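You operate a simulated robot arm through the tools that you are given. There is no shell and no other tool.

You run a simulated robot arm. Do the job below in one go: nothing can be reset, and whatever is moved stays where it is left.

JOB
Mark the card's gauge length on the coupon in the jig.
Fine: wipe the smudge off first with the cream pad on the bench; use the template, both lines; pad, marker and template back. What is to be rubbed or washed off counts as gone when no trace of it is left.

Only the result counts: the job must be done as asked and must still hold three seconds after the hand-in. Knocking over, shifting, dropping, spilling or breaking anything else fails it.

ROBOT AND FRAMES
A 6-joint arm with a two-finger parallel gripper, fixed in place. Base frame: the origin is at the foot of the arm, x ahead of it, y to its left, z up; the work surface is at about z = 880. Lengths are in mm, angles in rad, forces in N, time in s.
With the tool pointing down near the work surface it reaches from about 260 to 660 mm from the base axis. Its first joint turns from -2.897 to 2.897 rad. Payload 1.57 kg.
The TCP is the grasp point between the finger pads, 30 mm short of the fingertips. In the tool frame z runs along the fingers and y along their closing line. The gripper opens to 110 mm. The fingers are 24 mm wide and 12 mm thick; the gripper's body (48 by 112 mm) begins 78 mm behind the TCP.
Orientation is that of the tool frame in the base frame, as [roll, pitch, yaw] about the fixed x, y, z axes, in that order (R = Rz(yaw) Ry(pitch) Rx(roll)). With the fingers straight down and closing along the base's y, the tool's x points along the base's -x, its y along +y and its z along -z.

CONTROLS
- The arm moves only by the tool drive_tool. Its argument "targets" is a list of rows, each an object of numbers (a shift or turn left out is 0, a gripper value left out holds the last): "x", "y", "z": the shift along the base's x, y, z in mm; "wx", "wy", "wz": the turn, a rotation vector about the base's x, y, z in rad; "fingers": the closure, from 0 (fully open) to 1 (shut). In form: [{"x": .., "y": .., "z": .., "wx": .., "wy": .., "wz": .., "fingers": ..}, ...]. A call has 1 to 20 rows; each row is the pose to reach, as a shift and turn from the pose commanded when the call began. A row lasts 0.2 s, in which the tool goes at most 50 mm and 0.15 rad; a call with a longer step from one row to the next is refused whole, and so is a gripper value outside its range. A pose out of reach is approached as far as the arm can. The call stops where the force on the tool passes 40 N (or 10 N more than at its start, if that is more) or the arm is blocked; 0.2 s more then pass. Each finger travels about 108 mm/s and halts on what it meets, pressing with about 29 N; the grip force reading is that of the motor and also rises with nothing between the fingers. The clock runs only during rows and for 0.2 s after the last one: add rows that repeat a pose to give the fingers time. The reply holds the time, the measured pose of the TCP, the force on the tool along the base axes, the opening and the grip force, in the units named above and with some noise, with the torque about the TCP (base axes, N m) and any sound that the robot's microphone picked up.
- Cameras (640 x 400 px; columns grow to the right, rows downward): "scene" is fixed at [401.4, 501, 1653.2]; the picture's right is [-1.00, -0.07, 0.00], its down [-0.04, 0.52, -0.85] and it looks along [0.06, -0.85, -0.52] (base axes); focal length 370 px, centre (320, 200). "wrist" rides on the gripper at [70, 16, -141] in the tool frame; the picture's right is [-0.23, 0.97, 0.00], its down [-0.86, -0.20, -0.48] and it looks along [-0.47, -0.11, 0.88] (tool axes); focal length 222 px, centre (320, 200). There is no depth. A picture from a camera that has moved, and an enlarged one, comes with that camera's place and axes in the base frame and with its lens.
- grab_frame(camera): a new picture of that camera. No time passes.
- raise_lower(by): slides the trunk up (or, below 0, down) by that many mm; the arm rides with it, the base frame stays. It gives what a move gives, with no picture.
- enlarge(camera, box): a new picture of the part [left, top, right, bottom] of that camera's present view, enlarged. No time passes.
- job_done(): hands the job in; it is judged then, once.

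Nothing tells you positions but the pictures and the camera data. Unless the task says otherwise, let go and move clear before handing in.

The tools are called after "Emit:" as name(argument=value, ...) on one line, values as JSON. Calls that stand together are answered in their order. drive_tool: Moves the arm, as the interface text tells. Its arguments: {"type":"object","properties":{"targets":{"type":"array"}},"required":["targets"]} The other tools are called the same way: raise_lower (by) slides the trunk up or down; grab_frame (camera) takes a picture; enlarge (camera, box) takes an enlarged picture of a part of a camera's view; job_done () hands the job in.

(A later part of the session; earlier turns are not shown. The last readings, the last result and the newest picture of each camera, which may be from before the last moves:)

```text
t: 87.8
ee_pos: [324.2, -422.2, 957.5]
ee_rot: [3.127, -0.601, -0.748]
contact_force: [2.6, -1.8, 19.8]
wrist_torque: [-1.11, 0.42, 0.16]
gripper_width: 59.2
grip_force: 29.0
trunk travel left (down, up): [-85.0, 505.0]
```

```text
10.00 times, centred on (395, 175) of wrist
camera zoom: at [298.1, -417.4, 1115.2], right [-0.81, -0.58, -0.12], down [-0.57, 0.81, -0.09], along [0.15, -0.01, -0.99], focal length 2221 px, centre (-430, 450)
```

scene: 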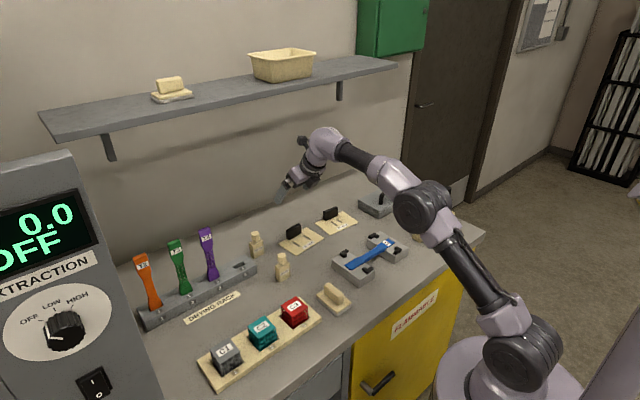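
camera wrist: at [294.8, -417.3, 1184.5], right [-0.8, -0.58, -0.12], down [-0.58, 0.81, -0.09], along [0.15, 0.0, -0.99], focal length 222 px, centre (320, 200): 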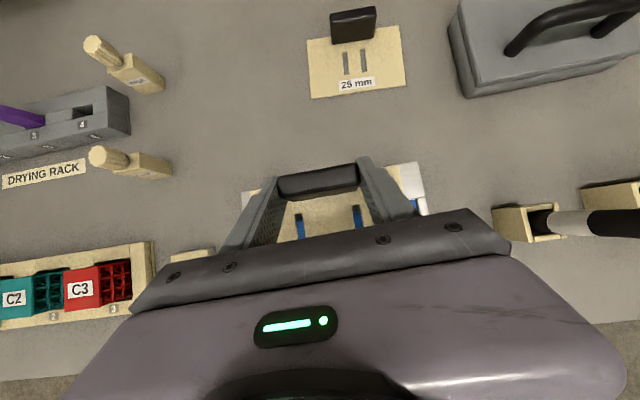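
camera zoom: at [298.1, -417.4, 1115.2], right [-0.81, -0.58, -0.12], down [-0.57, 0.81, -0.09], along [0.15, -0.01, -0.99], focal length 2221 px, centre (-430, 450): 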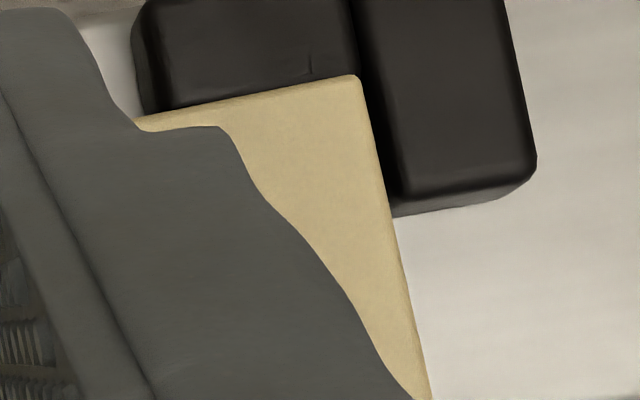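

The plate is rotated about 0.8° relative to the guides. I'll turn it to match and retry.

Emit:
drive_tool(targets=[{"z": 4}, {"x": -0.27, "y": -0.27, "z": 4, "wz": -0.014}, {"x": -0.27, "y": -0.27, "z": 4, "wz": -0.014}])

Emit:
enlarge(camera="wrist", box=[225, 150, 425, 230])

Emit:
enlarge(camera="wrist", box=[225, 180, 285, 220])

Emit:
enlarge(camera="wrist", box=[365, 155, 425, 195])

```text
t: 88.6
ee_pos: [325.0, -422.2, 961.3]
ee_rot: [3.132, -0.598, -0.766]
contact_force: [-0.2, -0.2, -0.5]
wrist_torque: [-0.02, 0.01, 0.01]
gripper_width: 59.1
grip_force: 29.2
trunk travel left (down, up): [-85.0, 505.0]
```

```text
3.20 times, centred on (325, 190) of wrist
camera zoom: at [298.1, -418.1, 1117.1], right [-0.81, -0.57, -0.12], down [-0.56, 0.82, -0.09], along [0.15, 0.0, -0.99], focal length 711 px, centre (304, 232)
```

zoom: 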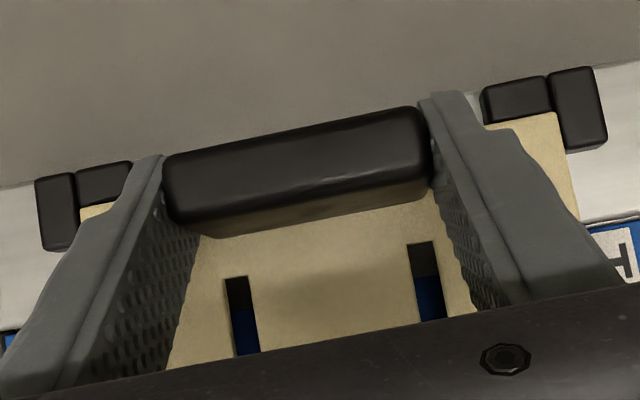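

```text
10.00 times, centred on (255, 200) of wrist
camera zoom: at [298.1, -418.1, 1117.1], right [-0.81, -0.57, -0.12], down [-0.56, 0.82, -0.09], along [0.15, 0.0, -0.99], focal length 2221 px, centre (970, 200)
```

zoom: 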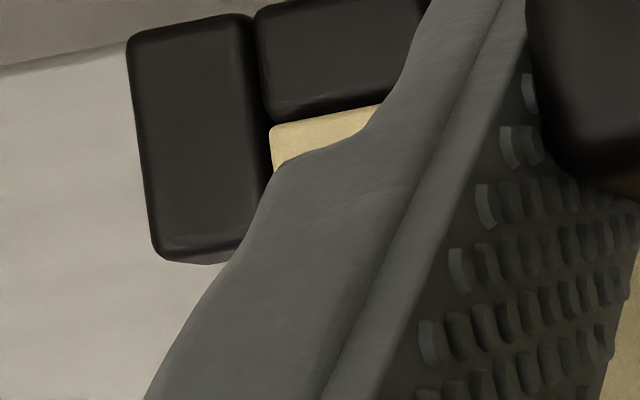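

```text
10.00 times, centred on (395, 175) of wrist
camera zoom: at [298.1, -418.1, 1117.1], right [-0.81, -0.57, -0.12], down [-0.56, 0.82, -0.09], along [0.15, 0.0, -0.99], focal length 2221 px, centre (-430, 450)
```

zoom: 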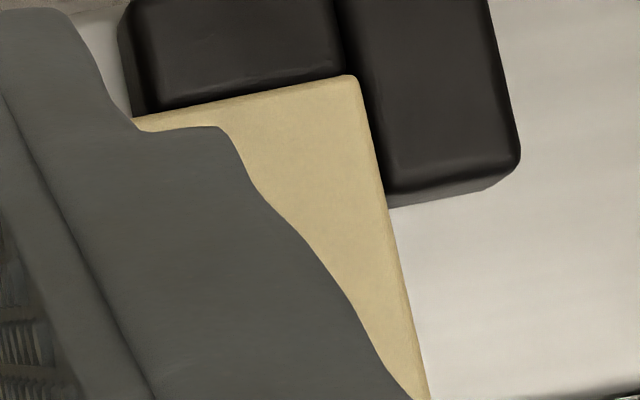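

Nearly aligned. A last small correction, then lower again.

Emit:
drive_tool(targets=[{"x": -0.15, "y": 0.55, "wz": -0.004}, {"x": -0.15, "y": 0.55, "z": -2, "wz": -0.004}, {"x": -0.15, "y": 0.55, "z": -4, "wz": -0.004}, {"x": -0.15, "y": 0.55, "z": -5, "wz": -0.004}, {"x": -0.15, "y": 0.55, "z": -5, "wz": -0.004}])

```text
t: 89.8
ee_pos: [324.0, -423.2, 954.4]
ee_rot: [3.129, -0.599, -0.768]
contact_force: [0.7, -0.4, -1.1]
wrist_torque: [-0.01, 0.0, 0.0]
gripper_width: 59.1
grip_force: 29.5
trunk travel left (down, up): [-85.0, 505.0]
```

It slipped between the guides with no contact. Lowering the last bit.

Emit:
drive_tool(targets=[{"z": -1}, {"z": -2}, {"z": -2}])

Emit:
enlarge(camera="scene", box=[335, 230, 405, 280])

Emit:
enlarge(camera="wrist", box=[225, 150, 425, 230])

```text
t: 90.6
ee_pos: [323.8, -422.3, 952.8]
ee_rot: [3.128, -0.598, -0.771]
contact_force: [0.2, 0.1, -0.7]
wrist_torque: [0.01, 0.01, 0.02]
gripper_width: 59.0
grip_force: 28.7
trunk travel left (down, up): [-85.0, 505.0]
```

```text
8.00 times, centred on (370, 255) of scene
camera zoom: at [401.4, 501.0, 1653.2], right [-1.0, -0.07, 0.0], down [-0.04, 0.52, -0.85], along [0.06, -0.85, -0.52], focal length 2963 px, centre (-80, -240)
```

zoom: 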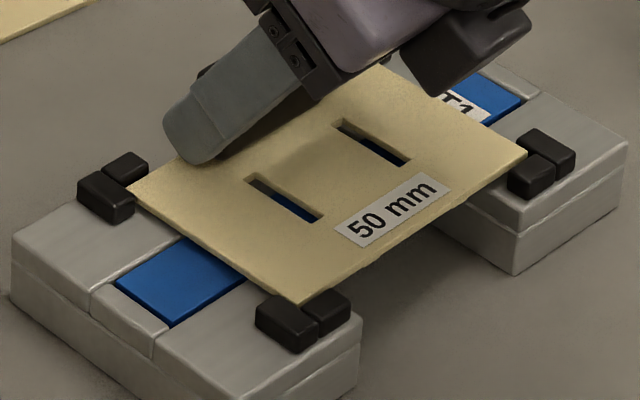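

```text
3.20 times, centred on (325, 190) of wrist
camera zoom: at [297.8, -417.3, 1110.0], right [-0.82, -0.56, -0.12], down [-0.56, 0.83, -0.09], along [0.15, -0.01, -0.99], focal length 711 px, centre (304, 232)
```

zoom: 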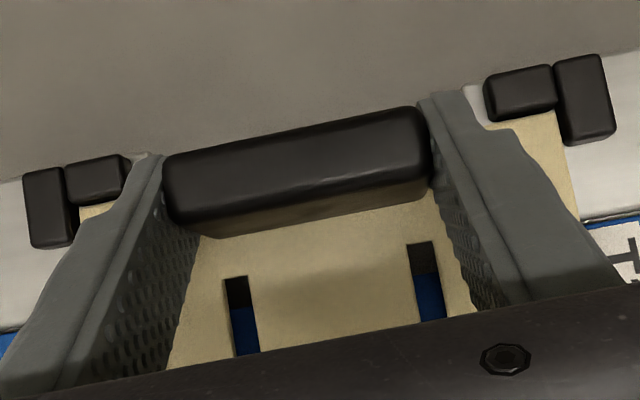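

Emit:
drive_tool(targets=[{"z": -1}, {"z": -1}])

Emit:
drive_tool(targets=[{"z": -1}, {"z": -1}])

```text
t: 91.2
ee_pos: [323.9, -422.4, 951.3]
ee_rot: [3.128, -0.599, -0.769]
contact_force: [-0.3, -0.4, 0.2]
wrist_torque: [0.01, -0.05, -0.02]
gripper_width: 59.5
grip_force: 29.3
trunk travel left (down, up): [-85.0, 505.0]
```

```text
t: 91.8
ee_pos: [324.0, -423.4, 951.6]
ee_rot: [3.13, -0.597, -0.77]
contact_force: [0.5, 0.2, -1.6]
wrist_torque: [0.01, -0.02, -0.02]
gripper_width: 59.4
grip_force: 29.0
trunk travel left (down, up): [-85.0, 505.0]
```

Emit:
drive_tool(targets=[{"z": -1}, {"z": -1}])

Emit:
drive_tool(targets=[{"z": -1}, {"z": -1}])

```text
t: 92.4
ee_pos: [324.2, -423.1, 951.3]
ee_rot: [3.129, -0.599, -0.766]
contact_force: [0.4, -0.1, -1.3]
wrist_torque: [-0.01, 0.01, 0.0]
gripper_width: 59.3
grip_force: 29.0
trunk travel left (down, up): [-85.0, 505.0]
```

```text
t: 93.0
ee_pos: [324.4, -424.0, 950.3]
ee_rot: [3.129, -0.601, -0.769]
contact_force: [1.1, -0.4, 7.9]
wrist_torque: [0.22, -0.53, -0.07]
gripper_width: 59.1
grip_force: 28.7
trunk travel left (down, up): [-85.0, 505.0]
```

The template is seated. I'll open slightly to release and lift straight up.

Emit:
drive_tool(targets=[{"z": 0.5, "fingers": 0.42}, {"z": 0.5, "fingers": 0.38}, {"z": 0.5, "fingers": 0.38}])

Emit:
drive_tool(targets=[{"z": 5}, {"z": 20}, {"z": 50}, {"z": 90}, {"z": 90}])

Emit:
enlarge(camera="scene", box=[325, 215, 415, 290])

Emit:
grab_frame(camera="wrist")

```text
t: 93.8
ee_pos: [323.5, -422.6, 950.3]
ee_rot: [3.13, -0.599, -0.77]
contact_force: [-0.4, 1.1, 2.0]
wrist_torque: [0.08, -0.02, 0.02]
gripper_width: 67.3
grip_force: 0.1
trunk travel left (down, up): [-85.0, 505.0]
```

```text
t: 95.0
ee_pos: [323.3, -423.9, 1041.0]
ee_rot: [3.129, -0.597, -0.768]
contact_force: [-0.7, 0.2, 0.0]
wrist_torque: [0.02, 0.02, -0.01]
gripper_width: 68.0
grip_force: 0.1
trunk travel left (down, up): [-85.0, 505.0]
```

```text
5.33 times, centred on (370, 252) of scene
camera zoom: at [401.4, 501.0, 1653.2], right [-1.0, -0.07, 0.0], down [-0.04, 0.52, -0.85], along [0.06, -0.85, -0.52], focal length 1975 px, centre (53, -80)
```

zoom: 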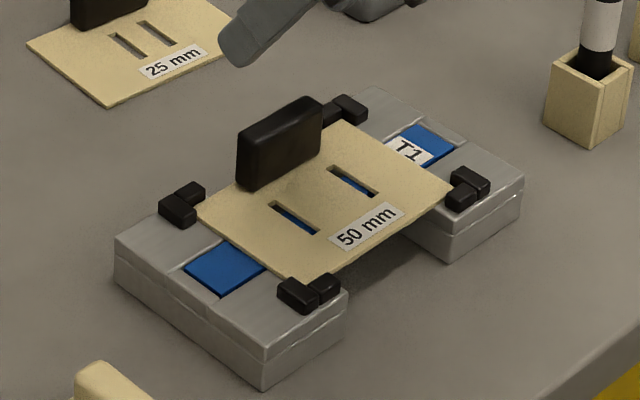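

```text
taken
camera wrist: at [297.1, -418.3, 1198.0], right [-0.82, -0.56, -0.12], down [-0.56, 0.83, -0.09], along [0.15, -0.01, -0.99], focal length 222 px, centre (320, 200)
```

wrist: 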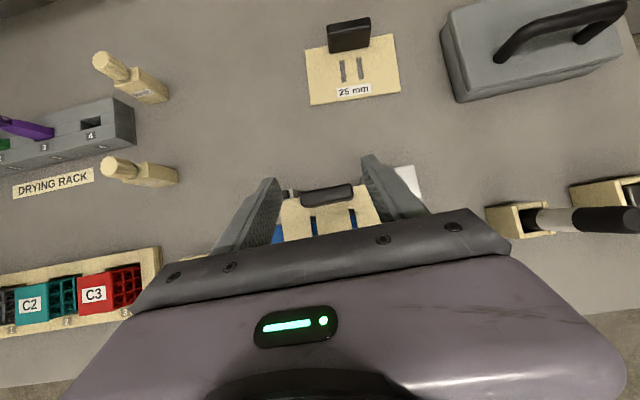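

The template is seated in the guides with both slots across the coupon. Next I'll untilt the tool and turn back to look at the marker.

Emit:
drive_tool(targets=[{"x": -20, "y": 5, "z": 10, "wx": 0.083, "wy": 0.086}, {"x": -40, "y": 10, "z": 20, "wx": 0.167, "wy": 0.172}, {"x": -60, "y": 15, "z": 30, "wx": 0.25, "wy": 0.258}, {"x": -80, "y": 20, "z": 40, "wx": 0.333, "wy": 0.344}, {"x": -100, "y": 20, "z": 50, "wx": 0.4166, "wy": 0.4304}, {"x": -100, "y": 20, "z": 50, "wx": 0.4166, "wy": 0.4304}])

Emit:
grab_frame(camera="wrist")

```text
t: 96.4
ee_pos: [223.6, -402.0, 1090.2]
ee_rot: [3.129, 0.003, -0.77]
contact_force: [0.0, 0.0, -0.3]
wrist_torque: [0.01, -0.01, -0.01]
gripper_width: 68.3
grip_force: 0.1
trunk travel left (down, up): [-85.0, 505.0]
```

```text
taken
camera wrist: at [263.9, -462.1, 1232.5], right [-0.84, -0.54, 0.01], down [-0.47, 0.74, 0.48], along [-0.27, 0.4, -0.88], focal length 222 px, centre (320, 200)
```

wrist: 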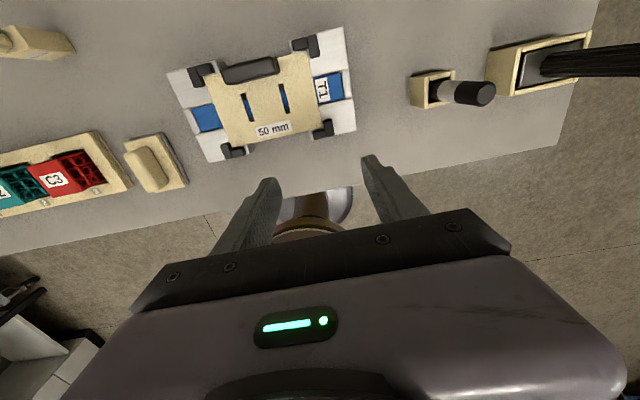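

A good view of both template and marker. Enlarging each.

Emit:
enlarge(camera="wrist", box=[160, 20, 370, 165])

Emit:
enlarge(camera="wrist", box=[390, 40, 510, 130])

```text
2.76 times, centred on (265, 92) of wrist
camera zoom: at [263.9, -462.1, 1232.5], right [-0.84, -0.54, 0.01], down [-0.47, 0.74, 0.48], along [-0.27, 0.4, -0.88], focal length 613 px, centre (472, 497)
```

zoom: 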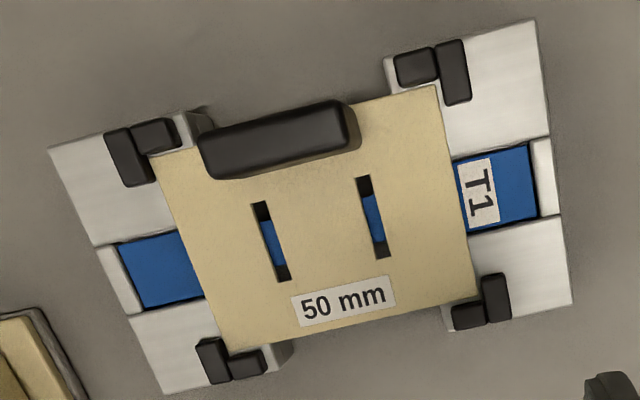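

```text
4.44 times, centred on (450, 85) of wrist
camera zoom: at [263.9, -462.1, 1232.5], right [-0.84, -0.54, 0.01], down [-0.47, 0.74, 0.48], along [-0.27, 0.4, -0.88], focal length 987 px, centre (-258, 711)
```

zoom: 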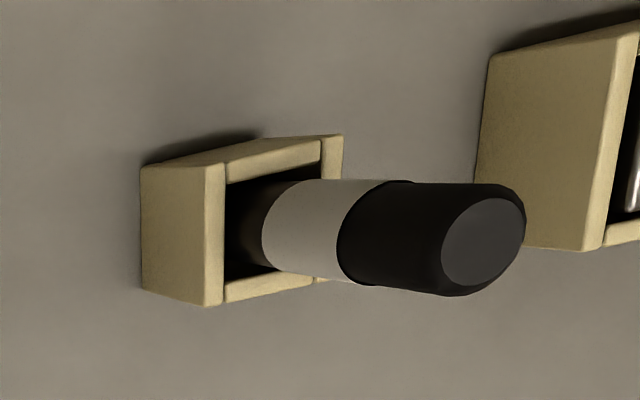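

The slots are centred near (305.5,-402.7) at 50 mm spacing along 45°. The marker stands near (131,-532.5) with its top at about z=1015. I'll move above it, staying high.

Emit:
drive_tool(targets=[{"z": 30, "wx": 0.009, "wy": -0.0088}, {"x": -15, "y": -22, "z": 60, "wx": 0.009, "wy": -0.0088, "fingers": 0.4}, {"x": -40, "y": -56, "z": 60, "wx": 0.009, "wy": -0.0088}, {"x": -65, "y": -92, "z": 60, "wx": 0.009, "wy": -0.0088}, {"x": -85, "y": -120, "z": 60, "wx": 0.009, "wy": -0.0088}, {"x": -92.6, "y": -130.5, "z": 60, "wx": 0.009, "wy": -0.0088}, {"x": -92.6, "y": -130.5, "z": 60, "wx": 0.009, "wy": -0.0088}])

Emit:
grab_frame(camera="wrist")

Emit:
grab_frame(camera="scene")

```text
t: 98.0
ee_pos: [132.0, -533.3, 1150.3]
ee_rot: [3.14, 0.001, -0.768]
contact_force: [-1.1, -0.1, -0.1]
wrist_torque: [0.0, 0.01, -0.01]
gripper_width: 65.9
grip_force: 0.0
trunk travel left (down, up): [-85.0, 505.0]
```

```text
taken
camera wrist: at [171.1, -592.5, 1292.5], right [-0.84, -0.54, 0.0], down [-0.48, 0.74, 0.48], along [-0.26, 0.4, -0.88], focal length 222 px, centre (320, 200)
```

wrist: 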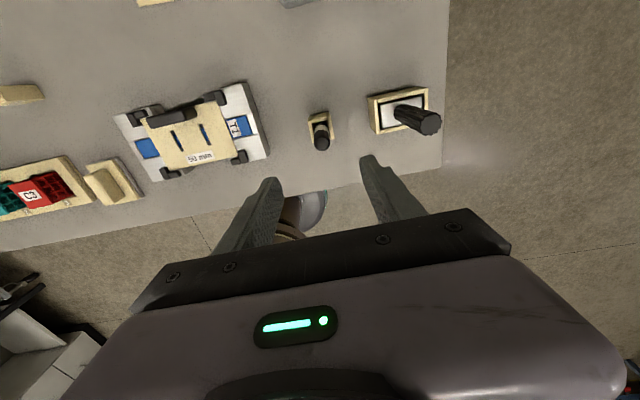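

```text
taken
```

scene: 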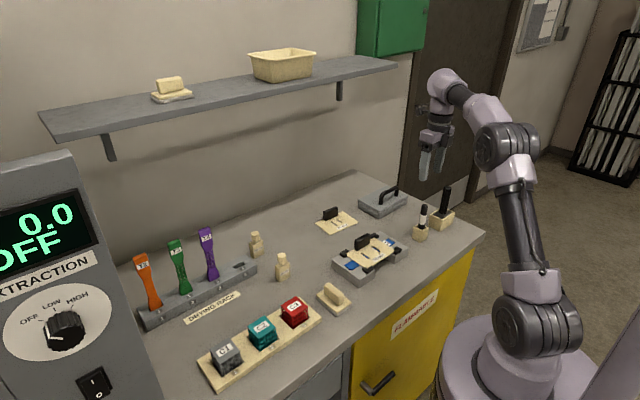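

Reachable. I'll measure the marker from above in more detail.

Emit:
enlarge(camera="wrist", box=[280, 90, 360, 160])

Emit:
enlarge(camera="wrist", box=[280, 70, 460, 180])

```text
5.71 times, centred on (320, 125) of wrist
camera zoom: at [171.1, -592.5, 1292.5], right [-0.84, -0.54, 0.0], down [-0.48, 0.74, 0.48], along [-0.26, 0.4, -0.88], focal length 1269 px, centre (320, 629)
```

zoom: 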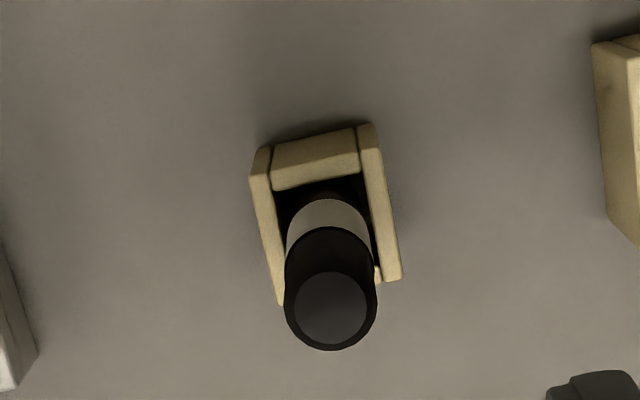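

```text
3.56 times, centred on (370, 125) of wrist
camera zoom: at [171.1, -592.5, 1292.5], right [-0.84, -0.54, 0.0], down [-0.48, 0.74, 0.48], along [-0.26, 0.4, -0.88], focal length 790 px, centre (142, 467)
```

zoom: 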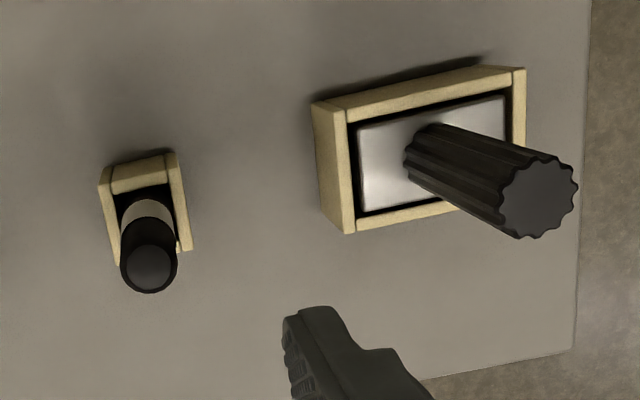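

The marker axis is at about (129.8,-533.1), 21 mm thick, top z≈1009. Descending over it and gripping the upper part.

Emit:
drive_tool(targets=[{"x": -2.2, "y": 0.2, "z": -30}, {"x": -2.2, "y": 0.2, "z": -70}, {"x": -2.2, "y": 0.2, "z": -105}, {"x": -2.2, "y": 0.2, "z": -120}, {"x": -2.2, "y": 0.2, "z": -120}])

Emit:
enlarge(camera="wrist", box=[230, 100, 420, 220])

Emit:
enlarge(camera="scene", box=[390, 160, 470, 250])

```text
t: 99.2
ee_pos: [129.9, -533.0, 1030.9]
ee_rot: [-3.141, 0.002, -0.767]
contact_force: [0.2, 0.8, -0.1]
wrist_torque: [0.0, -0.01, 0.02]
gripper_width: 66.3
grip_force: 0.0
trunk travel left (down, up): [-85.0, 505.0]
```

```text
3.33 times, centred on (325, 160) of wrist
camera zoom: at [168.3, -593.2, 1171.6], right [-0.84, -0.54, 0.0], down [-0.48, 0.74, 0.48], along [-0.26, 0.4, -0.88], focal length 740 px, centre (303, 333)
```

zoom: 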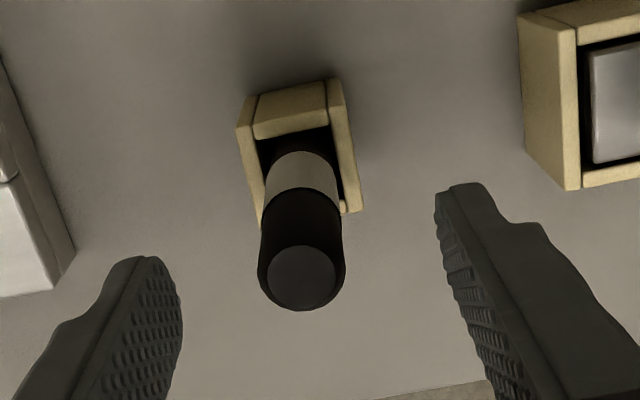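

```text
4.44 times, centred on (430, 205) of scene
camera zoom: at [401.4, 501.0, 1653.2], right [-1.0, -0.07, 0.0], down [-0.04, 0.52, -0.85], along [0.06, -0.85, -0.52], focal length 1646 px, centre (-169, 178)
```

zoom: 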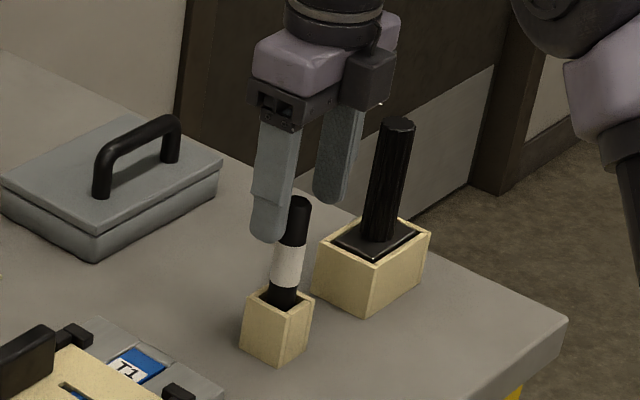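

Emit:
drive_tool(targets=[{"z": -25}, {"z": -42}, {"z": -49}, {"z": -49}])

Emit:
drive_tool(targets=[{"fingers": 0.6}, {"fingers": 0.75}, {"fingers": 1.0}, {"fingers": 1.0}, {"fingers": 1.0}])

Emit:
enlarge(camera="scene", box=[390, 160, 470, 250])

```text
t: 100.2
ee_pos: [129.5, -533.5, 981.1]
ee_rot: [-3.139, 0.002, -0.769]
contact_force: [-0.2, 0.9, 0.5]
wrist_torque: [0.02, -0.02, -0.01]
gripper_width: 65.9
grip_force: 0.1
trunk travel left (down, up): [-85.0, 505.0]
```

```text
t: 101.4
ee_pos: [130.2, -534.1, 980.9]
ee_rot: [-3.141, 0.0, -0.77]
contact_force: [0.1, 0.8, 1.2]
wrist_torque: [0.07, -0.07, 0.01]
gripper_width: 19.0
grip_force: 28.9
trunk travel left (down, up): [-85.0, 505.0]
```

```text
4.44 times, centred on (430, 205) of scene
camera zoom: at [401.4, 501.0, 1653.2], right [-1.0, -0.07, 0.0], down [-0.04, 0.52, -0.85], along [0.06, -0.85, -0.52], focal length 1646 px, centre (-169, 178)
```

zoom: 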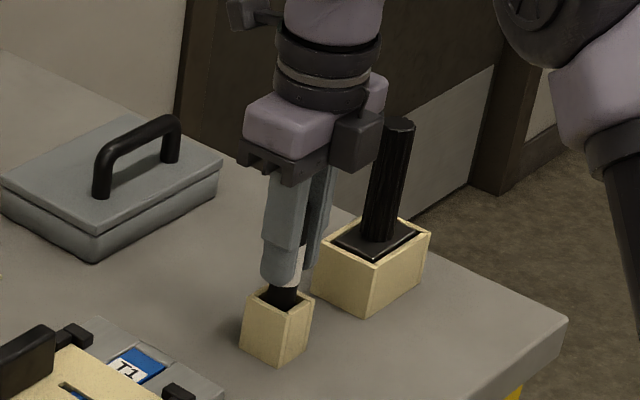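

Gripped the marker. Lifting straight out of its holder.

Emit:
drive_tool(targets=[{"z": 10}, {"z": 30}, {"z": 60}, {"z": 90}, {"z": 120}, {"z": 120}])

Emit:
enlarge(camera="scene", box=[390, 130, 480, 250])

Emit:
grab_frame(camera="wrist")

```text
t: 102.8
ee_pos: [128.9, -534.1, 1102.0]
ee_rot: [-3.14, 0.002, -0.769]
contact_force: [0.3, 0.1, 0.5]
wrist_torque: [-0.01, 0.03, 0.03]
gripper_width: 19.1
grip_force: 28.9
trunk travel left (down, up): [-85.0, 505.0]
```

```text
3.33 times, centred on (435, 190) of scene
camera zoom: at [401.4, 501.0, 1653.2], right [-1.0, -0.07, 0.0], down [-0.04, 0.52, -0.85], along [0.06, -0.85, -0.52], focal length 1235 px, centre (-63, 233)
```

zoom: 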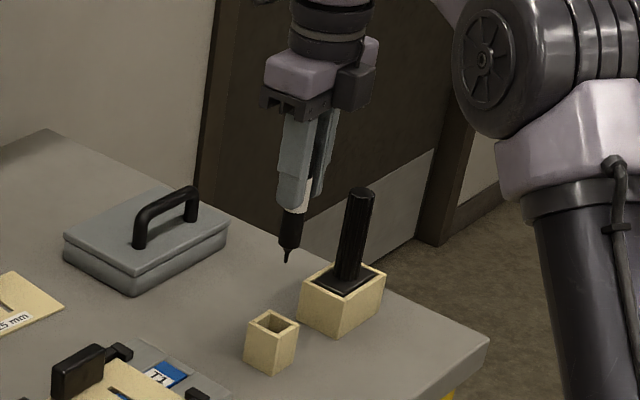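

```text
taken
camera wrist: at [167.8, -592.9, 1243.1], right [-0.84, -0.54, 0.0], down [-0.48, 0.74, 0.48], along [-0.26, 0.4, -0.88], focal length 222 px, centre (320, 200)
```

wrist: 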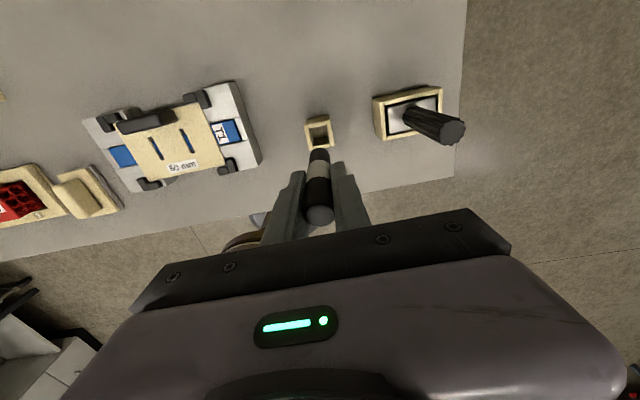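

The nib is exposed at the bottom. I'll measure the nib position in the tool frame.

Emit:
enlarge(camera="wrist", box=[290, 130, 350, 180])

Emit:
enlarge(camera="scene", box=[425, 170, 465, 205])

```text
8.00 times, centred on (320, 155) of wrist
camera zoom: at [167.8, -592.9, 1243.1], right [-0.84, -0.54, 0.0], down [-0.48, 0.74, 0.48], along [-0.26, 0.4, -0.88], focal length 1777 px, centre (320, 560)
```

zoom: 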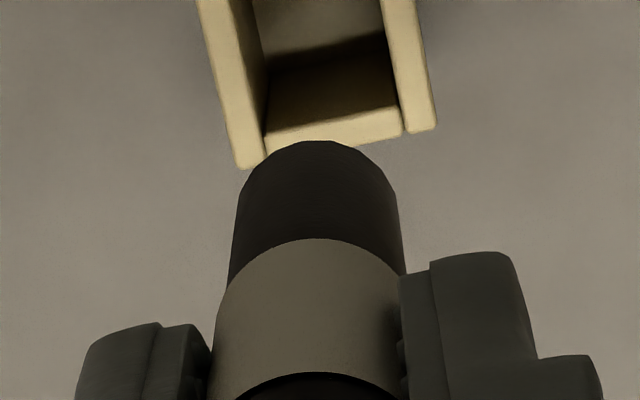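

```text
11.43 times, centred on (445, 188) of scene
camera zoom: at [401.4, 501.0, 1653.2], right [-1.0, -0.07, 0.0], down [-0.04, 0.52, -0.85], along [0.06, -0.85, -0.52], focal length 4233 px, centre (-1109, 343)
```

zoom: 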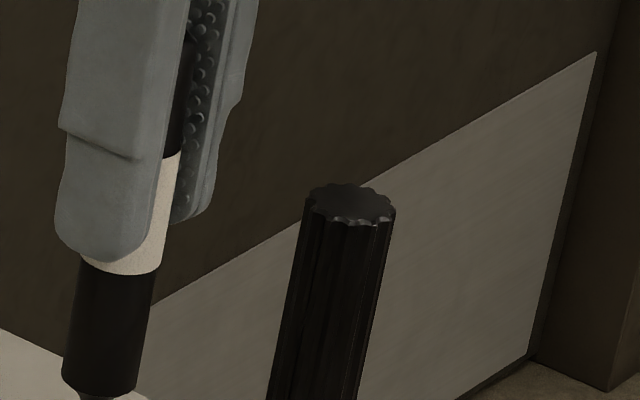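

The nib sits on the tool axis about 97 mm below the TCP. I'll carry the marker to just above the right-hand slot.

Emit:
drive_tool(targets=[{"x": 30, "y": 22}, {"x": 65, "y": 47}, {"x": 100, "y": 73}, {"x": 130, "y": 95}, {"x": 150, "y": 109}, {"x": 156.7, "y": 114.3}, {"x": 156.7, "y": 114.3, "z": -30}, {"x": 156.7, "y": 114.3, "z": -60}, {"x": 156.7, "y": 114.3, "z": -60}])

Emit:
enlarge(camera="scene", box=[335, 210, 415, 280])

Emit:
grab_frame(camera="wrist")

```text
t: 104.8
ee_pos: [286.8, -418.8, 1040.4]
ee_rot: [-3.141, 0.002, -0.77]
contact_force: [0.0, 0.7, -0.6]
wrist_torque: [-0.02, -0.02, -0.03]
gripper_width: 19.5
grip_force: 29.0
trunk travel left (down, up): [-85.0, 505.0]
```

```text
5.71 times, centred on (375, 245) of scene
camera zoom: at [401.4, 501.0, 1653.2], right [-1.0, -0.07, 0.0], down [-0.04, 0.52, -0.85], along [0.06, -0.85, -0.52], focal length 2116 px, centre (6, -57)
```

zoom: 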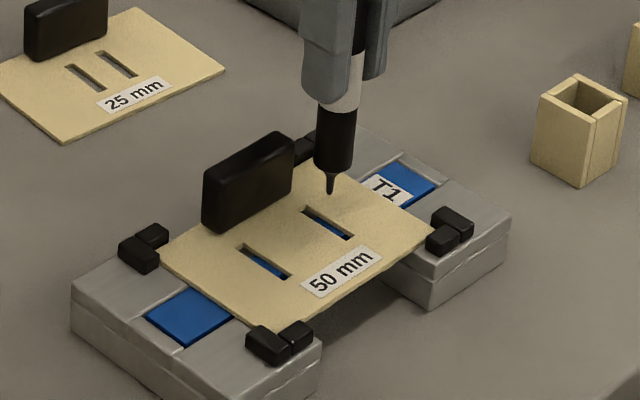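

```text
taken
camera wrist: at [325.0, -478.4, 1182.8], right [-0.84, -0.54, 0.0], down [-0.48, 0.74, 0.48], along [-0.26, 0.4, -0.88], focal length 222 px, centre (320, 200)
```

wrist: 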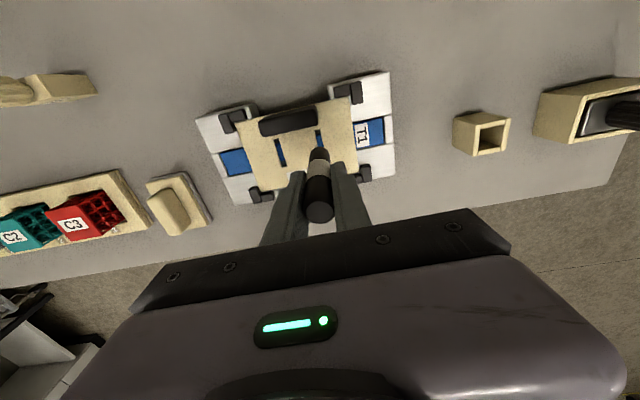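

The nib lines up with the slot so far. I'll lower it closer to the plate and compare precisely.

Emit:
drive_tool(targets=[{"z": -8}, {"z": -14}, {"z": -14}])

Emit:
enlarge(camera="scene", box=[355, 225, 395, 260])

Emit:
enlarge(camera="wrist", box=[250, 110, 370, 190])

```text
t: 105.6
ee_pos: [285.9, -418.7, 1027.8]
ee_rot: [-3.141, 0.0, -0.771]
contact_force: [0.6, 0.0, 0.0]
wrist_torque: [0.01, -0.02, 0.0]
gripper_width: 19.4
grip_force: 29.1
trunk travel left (down, up): [-85.0, 505.0]
```

```text
11.43 times, centred on (375, 242) of scene
camera zoom: at [401.4, 501.0, 1653.2], right [-1.0, -0.07, 0.0], down [-0.04, 0.52, -0.85], along [0.06, -0.85, -0.52], focal length 4233 px, centre (-309, -286)
```

zoom: 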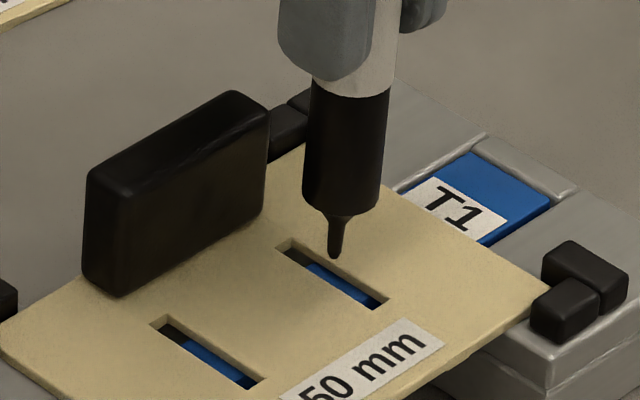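

```text
5.00 times, centred on (310, 150) of wrist
camera zoom: at [325.1, -478.3, 1169.0], right [-0.84, -0.54, 0.0], down [-0.48, 0.74, 0.48], along [-0.26, 0.4, -0.88], focal length 1111 px, centre (370, 450)
```

zoom: 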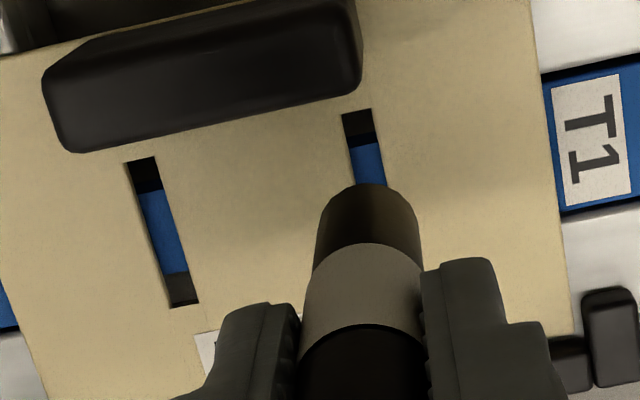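

The nib looks about 1.2 mm toward the left of the slot centre. I'll correct that and lower into the slot.

Emit:
drive_tool(targets=[{"x": -0.85, "y": -0.85}, {"x": -0.85, "y": -0.85, "z": -4}, {"x": -0.85, "y": -0.85, "z": -6}, {"x": -0.85, "y": -0.85, "z": -6}])

Emit:
enlarge(camera="scene", box=[360, 232, 390, 258])

```text
t: 106.6
ee_pos: [285.1, -419.6, 1020.5]
ee_rot: [3.141, 0.002, -0.769]
contact_force: [0.9, 0.3, -0.5]
wrist_torque: [-0.02, -0.04, -0.03]
gripper_width: 19.4
grip_force: 28.8
trunk travel left (down, up): [-85.0, 505.0]
```

```text
15.38 times, centred on (375, 245) of scene
camera zoom: at [401.4, 501.0, 1653.2], right [-1.0, -0.07, 0.0], down [-0.04, 0.52, -0.85], along [0.06, -0.85, -0.52], focal length 5698 px, centre (-526, -492)
```

zoom: 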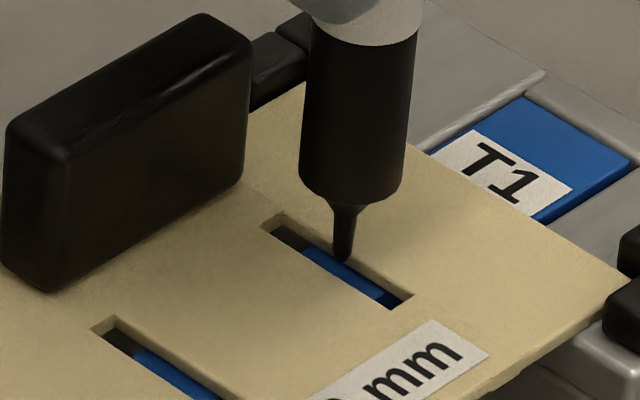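

The nib is at the slot mouth, well inside the slot width. Lowering carefully to contact.

Emit:
drive_tool(targets=[{"z": -1}, {"z": -2}, {"z": -3}, {"z": -3}])

Emit:
enlarge(camera="scene", box=[360, 232, 390, 258])

```text
t: 107.6
ee_pos: [286.0, -420.3, 1019.0]
ee_rot: [3.14, -0.001, -0.77]
contact_force: [0.6, -0.2, -0.8]
wrist_torque: [0.01, -0.04, 0.01]
gripper_width: 19.2
grip_force: 29.6
trunk travel left (down, up): [-85.0, 505.0]
```

```text
15.38 times, centred on (375, 245) of scene
camera zoom: at [401.4, 501.0, 1653.2], right [-1.0, -0.07, 0.0], down [-0.04, 0.52, -0.85], along [0.06, -0.85, -0.52], focal length 5698 px, centre (-526, -492)
```

zoom: 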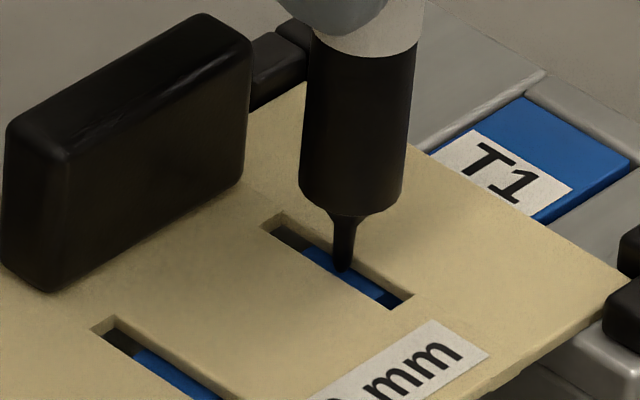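

Emit:
drive_tool(targets=[{"z": -1}, {"z": -1}])

Emit:
enlarge(camera="scene", box=[360, 232, 390, 258])

```text
t: 108.2
ee_pos: [284.1, -419.9, 1018.0]
ee_rot: [-3.14, 0.002, -0.77]
contact_force: [-0.6, 0.0, 0.0]
wrist_torque: [-0.03, 0.02, 0.01]
gripper_width: 19.4
grip_force: 28.8
trunk travel left (down, up): [-85.0, 505.0]
```

```text
15.38 times, centred on (375, 245) of scene
camera zoom: at [401.4, 501.0, 1653.2], right [-1.0, -0.07, 0.0], down [-0.04, 0.52, -0.85], along [0.06, -0.85, -0.52], focal length 5698 px, centre (-526, -492)
```

zoom: 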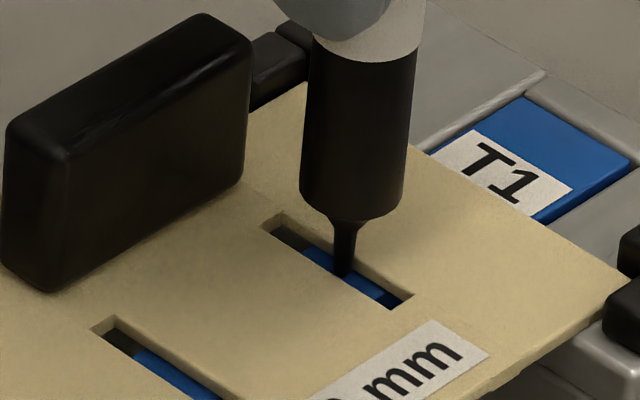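

Emit:
drive_tool(targets=[{"z": -1}, {"z": -1}])

Emit:
drive_tool(targets=[{"z": -1}, {"z": -1}])

Emit:
enlarge(camera="scene", box=[360, 232, 390, 258])

```text
t: 108.8
ee_pos: [285.9, -420.3, 1016.7]
ee_rot: [3.141, 0.001, -0.772]
contact_force: [0.5, 0.1, 6.0]
wrist_torque: [-0.02, -0.02, -0.02]
gripper_width: 19.5
grip_force: 29.2
trunk travel left (down, up): [-85.0, 505.0]
```

```text
t: 109.4
ee_pos: [284.4, -420.0, 1016.1]
ee_rot: [-3.141, -0.002, -0.77]
contact_force: [0.8, -0.7, 18.0]
wrist_torque: [-0.13, -0.12, -0.01]
gripper_width: 19.6
grip_force: 28.8
trunk travel left (down, up): [-85.0, 505.0]
```

```text
15.38 times, centred on (375, 245) of scene
camera zoom: at [401.4, 501.0, 1653.2], right [-1.0, -0.07, 0.0], down [-0.04, 0.52, -0.85], along [0.06, -0.85, -0.52], focal length 5698 px, centre (-526, -492)
```

zoom: 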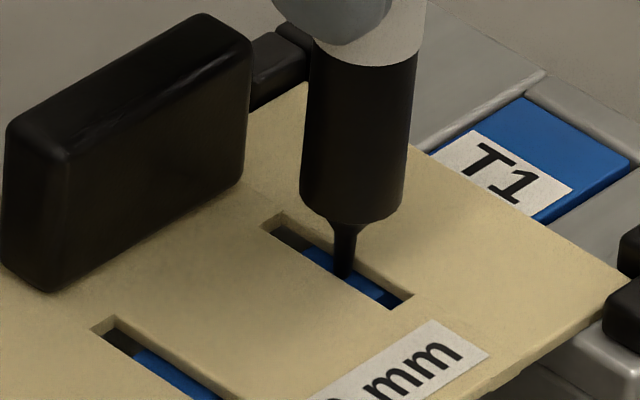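

The nib is on the coupon inside the slot. I'll ease to about 6 N and draw outward past the far edge, then lift.

Emit:
drive_tool(targets=[{"z": 1}, {"x": 1.41, "y": -1.41, "z": 1}, {"x": 2.83, "y": -2.83, "z": 1}, {"x": 4.24, "y": -4.24, "z": 1}, {"x": 5.66, "y": -5.66, "z": 1}, {"x": 7.07, "y": -7.07, "z": 1}, {"x": 8.49, "y": -8.49, "z": 1}, {"x": 9.9, "y": -9.9, "z": 1}, {"x": 10.9, "y": -10.9, "z": 1}, {"x": 10.9, "y": -10.9, "z": 1}])

Emit:
enlarge(camera="scene", box=[360, 232, 390, 258])

```text
t: 111.6
ee_pos: [295.9, -430.5, 1016.3]
ee_rot: [-3.14, 0.001, -0.77]
contact_force: [0.1, -0.6, 0.0]
wrist_torque: [0.01, 0.02, -0.02]
gripper_width: 19.5
grip_force: 28.5
trunk travel left (down, up): [-85.0, 505.0]
```

```text
15.38 times, centred on (375, 245) of scene
camera zoom: at [401.4, 501.0, 1653.2], right [-1.0, -0.07, 0.0], down [-0.04, 0.52, -0.85], along [0.06, -0.85, -0.52], focal length 5698 px, centre (-526, -492)
```

zoom: 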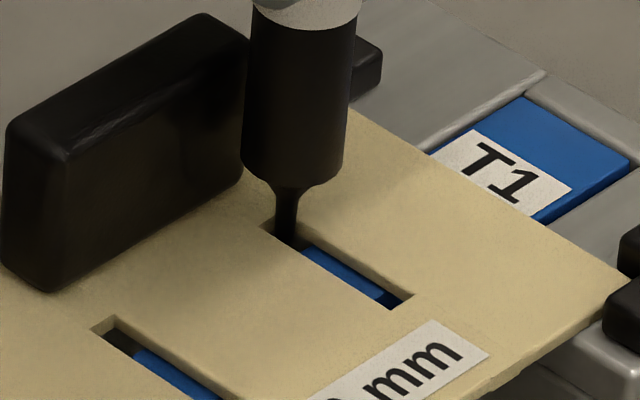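

Emit:
drive_tool(targets=[{"z": 5}, {"z": 12}, {"z": 12}])

Emit:
enlarge(camera="scene", box=[365, 236, 390, 256])

```text
t: 112.4
ee_pos: [296.4, -430.4, 1027.7]
ee_rot: [-3.141, 0.002, -0.768]
contact_force: [0.4, -0.5, -0.5]
wrist_torque: [0.02, -0.02, 0.01]
gripper_width: 19.4
grip_force: 29.1
trunk travel left (down, up): [-85.0, 505.0]
```

```text
16.00 times, centred on (378, 246) of scene
camera zoom: at [401.4, 501.0, 1653.2], right [-1.0, -0.07, 0.0], down [-0.04, 0.52, -0.85], along [0.06, -0.85, -0.52], focal length 5926 px, centre (-600, -536)
```

zoom: 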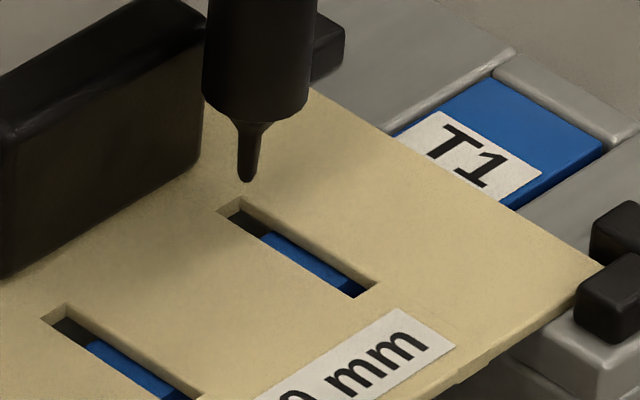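

Emit:
enlarge(camera="wrist", box=[250, 100, 370, 190])

```text
4.44 times, centred on (310, 145) of wrist
camera zoom: at [334.8, -490.3, 1169.7], right [-0.84, -0.54, 0.0], down [-0.48, 0.74, 0.48], along [-0.26, 0.4, -0.88], focal length 987 px, centre (364, 444)
```

zoom: 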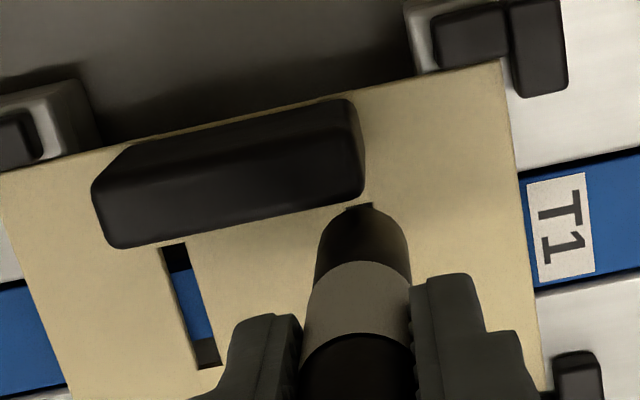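

The marker hides the slot; I'll move aside to inspect the stroke.

Emit:
drive_tool(targets=[{"z": 20}, {"x": -20, "y": 20, "z": 40}, {"x": -45, "y": 45, "z": 40}, {"x": -45, "y": 45, "z": 40}])

Emit:
enlarge(camera="wrist", box=[240, 70, 360, 160])

```text
t: 113.4
ee_pos: [251.2, -384.6, 1067.8]
ee_rot: [-3.141, 0.003, -0.769]
contact_force: [0.5, 0.6, -0.2]
wrist_torque: [-0.01, -0.02, 0.02]
gripper_width: 19.5
grip_force: 28.9
trunk travel left (down, up): [-85.0, 505.0]
```

```text
4.44 times, centred on (300, 115) of wrist
camera zoom: at [289.4, -444.8, 1209.8], right [-0.84, -0.54, 0.0], down [-0.48, 0.74, 0.48], along [-0.26, 0.4, -0.88], focal length 987 px, centre (409, 578)
```

zoom: 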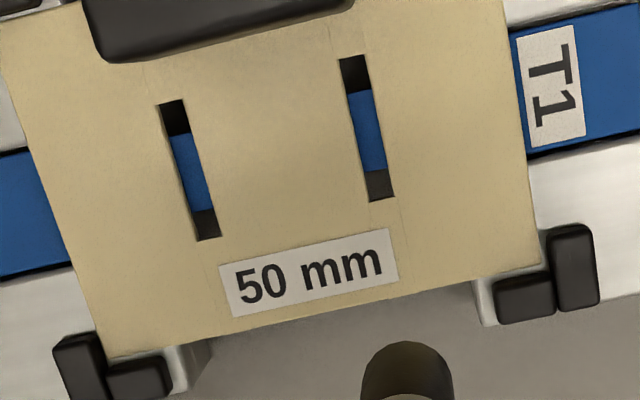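

Emit:
enlarge(camera="wrist", box=[295, 75, 335, 120])

Emit:
enlarge(camera="scene", box=[355, 225, 395, 260])

```text
8.89 times, centred on (315, 98) of wrist
camera zoom: at [289.4, -444.8, 1209.8], right [-0.84, -0.54, 0.0], down [-0.48, 0.74, 0.48], along [-0.26, 0.4, -0.88], focal length 1974 px, centre (364, 1111)
```

zoom: 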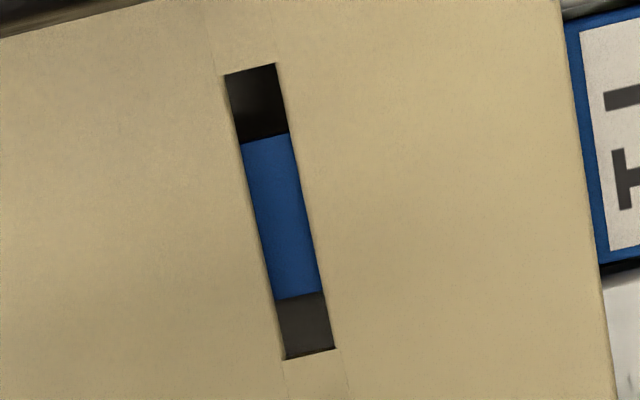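

```text
11.43 times, centred on (375, 242) of scene
camera zoom: at [401.4, 501.0, 1653.2], right [-1.0, -0.07, 0.0], down [-0.04, 0.52, -0.85], along [0.06, -0.85, -0.52], focal length 4233 px, centre (-309, -286)
```

zoom: 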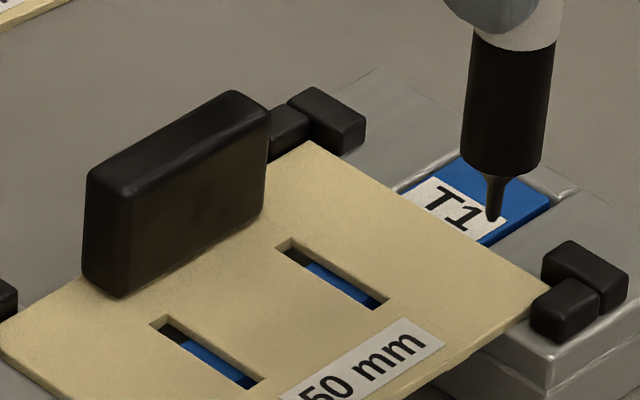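

No ink was laid; the pressure was probably lost after easing off. I'll return to the slot centre and check the contact force while stroking.

Emit:
drive_tool(targets=[{"x": 20, "y": -20}, {"x": 36.2, "y": -36.2}, {"x": 36.2, "y": -36.2, "z": -30}, {"x": 36.2, "y": -36.2, "z": -45}, {"x": 36.2, "y": -36.2, "z": -50}, {"x": 36.2, "y": -36.2, "z": -51}, {"x": 36.2, "y": -36.2, "z": -51}])

Emit:
drive_tool(targets=[{"z": -0.7}, {"z": -0.7}])

Emit:
drive_tool(targets=[{"z": -0.7}, {"z": -0.7}])

```text
t: 115.0
ee_pos: [286.6, -422.2, 1016.0]
ee_rot: [-3.14, 0.001, -0.77]
contact_force: [0.1, 0.2, 0.4]
wrist_torque: [0.02, 0.02, 0.02]
gripper_width: 19.2
grip_force: 28.9
trunk travel left (down, up): [-85.0, 505.0]
```

```text
t: 115.6
ee_pos: [286.2, -421.2, 1016.6]
ee_rot: [-3.141, 0.004, -0.769]
contact_force: [-0.6, -0.3, -0.1]
wrist_torque: [-0.01, -0.02, -0.01]
gripper_width: 19.4
grip_force: 29.3
trunk travel left (down, up): [-85.0, 505.0]
```

```text
t: 116.2
ee_pos: [286.2, -421.1, 1016.1]
ee_rot: [-3.141, 0.0, -0.77]
contact_force: [0.1, -0.4, 5.4]
wrist_torque: [-0.07, -0.09, -0.02]
gripper_width: 19.3
grip_force: 28.5
trunk travel left (down, up): [-85.0, 505.0]
```

Now about 5 N of real contact. Adding a touch and drawing outward to the far edge.

Emit:
drive_tool(targets=[{"z": -0.3}, {"x": 1.0, "y": -1.0, "z": -0.3}, {"x": 2.0, "y": -2.0, "z": -0.3}, {"x": 3.0, "y": -3.0, "z": -0.3}])

Emit:
drive_tool(targets=[{"x": 1.0, "y": -1.0}, {"x": 2.0, "y": -2.0}, {"x": 3.0, "y": -3.0}, {"x": 4.0, "y": -4.0}, {"x": 5.0, "y": -5.0}, {"x": 5.7, "y": -5.7}, {"x": 5.7, "y": -5.7, "z": 6}, {"x": 5.7, "y": -5.7, "z": 14}])

Emit:
drive_tool(targets=[{"z": 30}, {"x": -25, "y": 25, "z": 40}, {"x": -50, "y": 50, "z": 40}, {"x": -50, "y": 50, "z": 40}])

Emit:
enlarge(camera="wrist", box=[260, 70, 360, 150])

```text
t: 117.2
ee_pos: [289.1, -425.7, 1017.6]
ee_rot: [-3.141, 0.001, -0.77]
contact_force: [-1.2, 0.9, 6.7]
wrist_torque: [0.14, 0.16, 0.01]
gripper_width: 19.4
grip_force: 28.7
trunk travel left (down, up): [-85.0, 505.0]
```

```text
t: 119.0
ee_pos: [296.5, -431.0, 1029.8]
ee_rot: [-3.141, 0.0, -0.769]
contact_force: [-0.3, 0.4, -0.2]
wrist_torque: [0.04, 0.05, -0.02]
gripper_width: 19.2
grip_force: 28.6
trunk travel left (down, up): [-85.0, 505.0]
```

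```text
t: 120.0
ee_pos: [246.6, -379.6, 1068.7]
ee_rot: [3.141, 0.0, -0.77]
contact_force: [-0.7, 0.2, -0.1]
wrist_torque: [-0.02, -0.02, 0.01]
gripper_width: 19.4
grip_force: 29.2
trunk travel left (down, up): [-85.0, 505.0]
```

```text
5.00 times, centred on (310, 110) of wrist
camera zoom: at [284.9, -440.6, 1211.1], right [-0.84, -0.54, 0.0], down [-0.48, 0.74, 0.48], along [-0.26, 0.4, -0.88], focal length 1111 px, centre (370, 650)
```

zoom: 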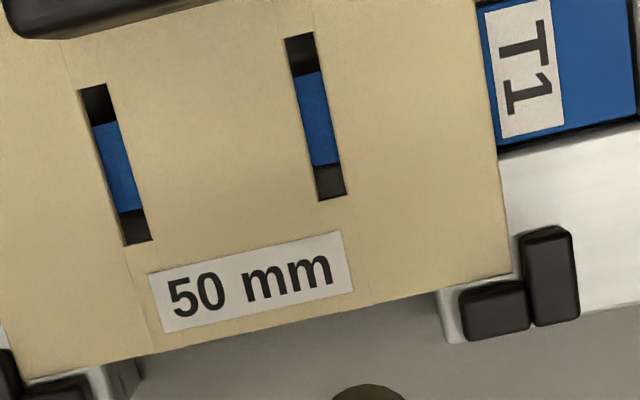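

Contact was real but no ink is visible yet. I'll try one continuous stroke across the whole width, starting near the near edge.

Emit:
drive_tool(targets=[{"x": 17, "y": -17}, {"x": 34.6, "y": -34.6}, {"x": 34.6, "y": -34.6, "z": -30}, {"x": 34.6, "y": -34.6, "z": -46}, {"x": 34.6, "y": -34.6, "z": -51}, {"x": 34.6, "y": -34.6, "z": -53}, {"x": 34.6, "y": -34.6, "z": -53}])

Emit:
drive_tool(targets=[{"z": -0.7}, {"z": -0.7}])

Emit:
enlarge(camera="scene", box=[360, 232, 390, 258])

```text
t: 121.6
ee_pos: [279.8, -415.1, 1016.9]
ee_rot: [3.141, 0.0, -0.77]
contact_force: [-0.5, -0.4, 0.2]
wrist_torque: [-0.02, -0.07, 0.0]
gripper_width: 19.3
grip_force: 29.0
trunk travel left (down, up): [-85.0, 505.0]
```

```text
t: 122.2
ee_pos: [280.6, -413.3, 1016.3]
ee_rot: [3.14, 0.0, -0.769]
contact_force: [0.5, -0.9, 7.6]
wrist_torque: [-0.1, 0.0, 0.02]
gripper_width: 19.4
grip_force: 28.8
trunk travel left (down, up): [-85.0, 505.0]
```

```text
15.38 times, centred on (375, 245) of scene
camera zoom: at [401.4, 501.0, 1653.2], right [-1.0, -0.07, 0.0], down [-0.04, 0.52, -0.85], along [0.06, -0.85, -0.52], focal length 5698 px, centre (-526, -492)
```

zoom: 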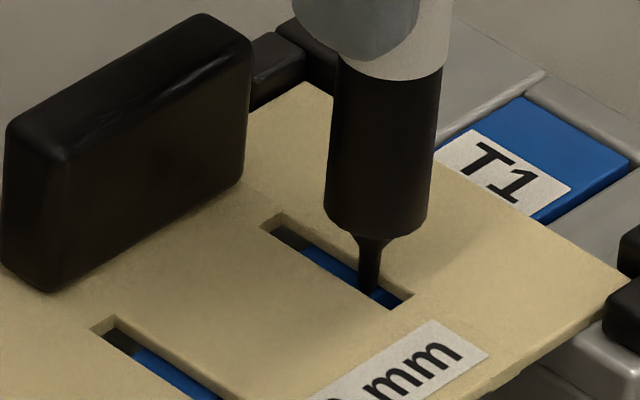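

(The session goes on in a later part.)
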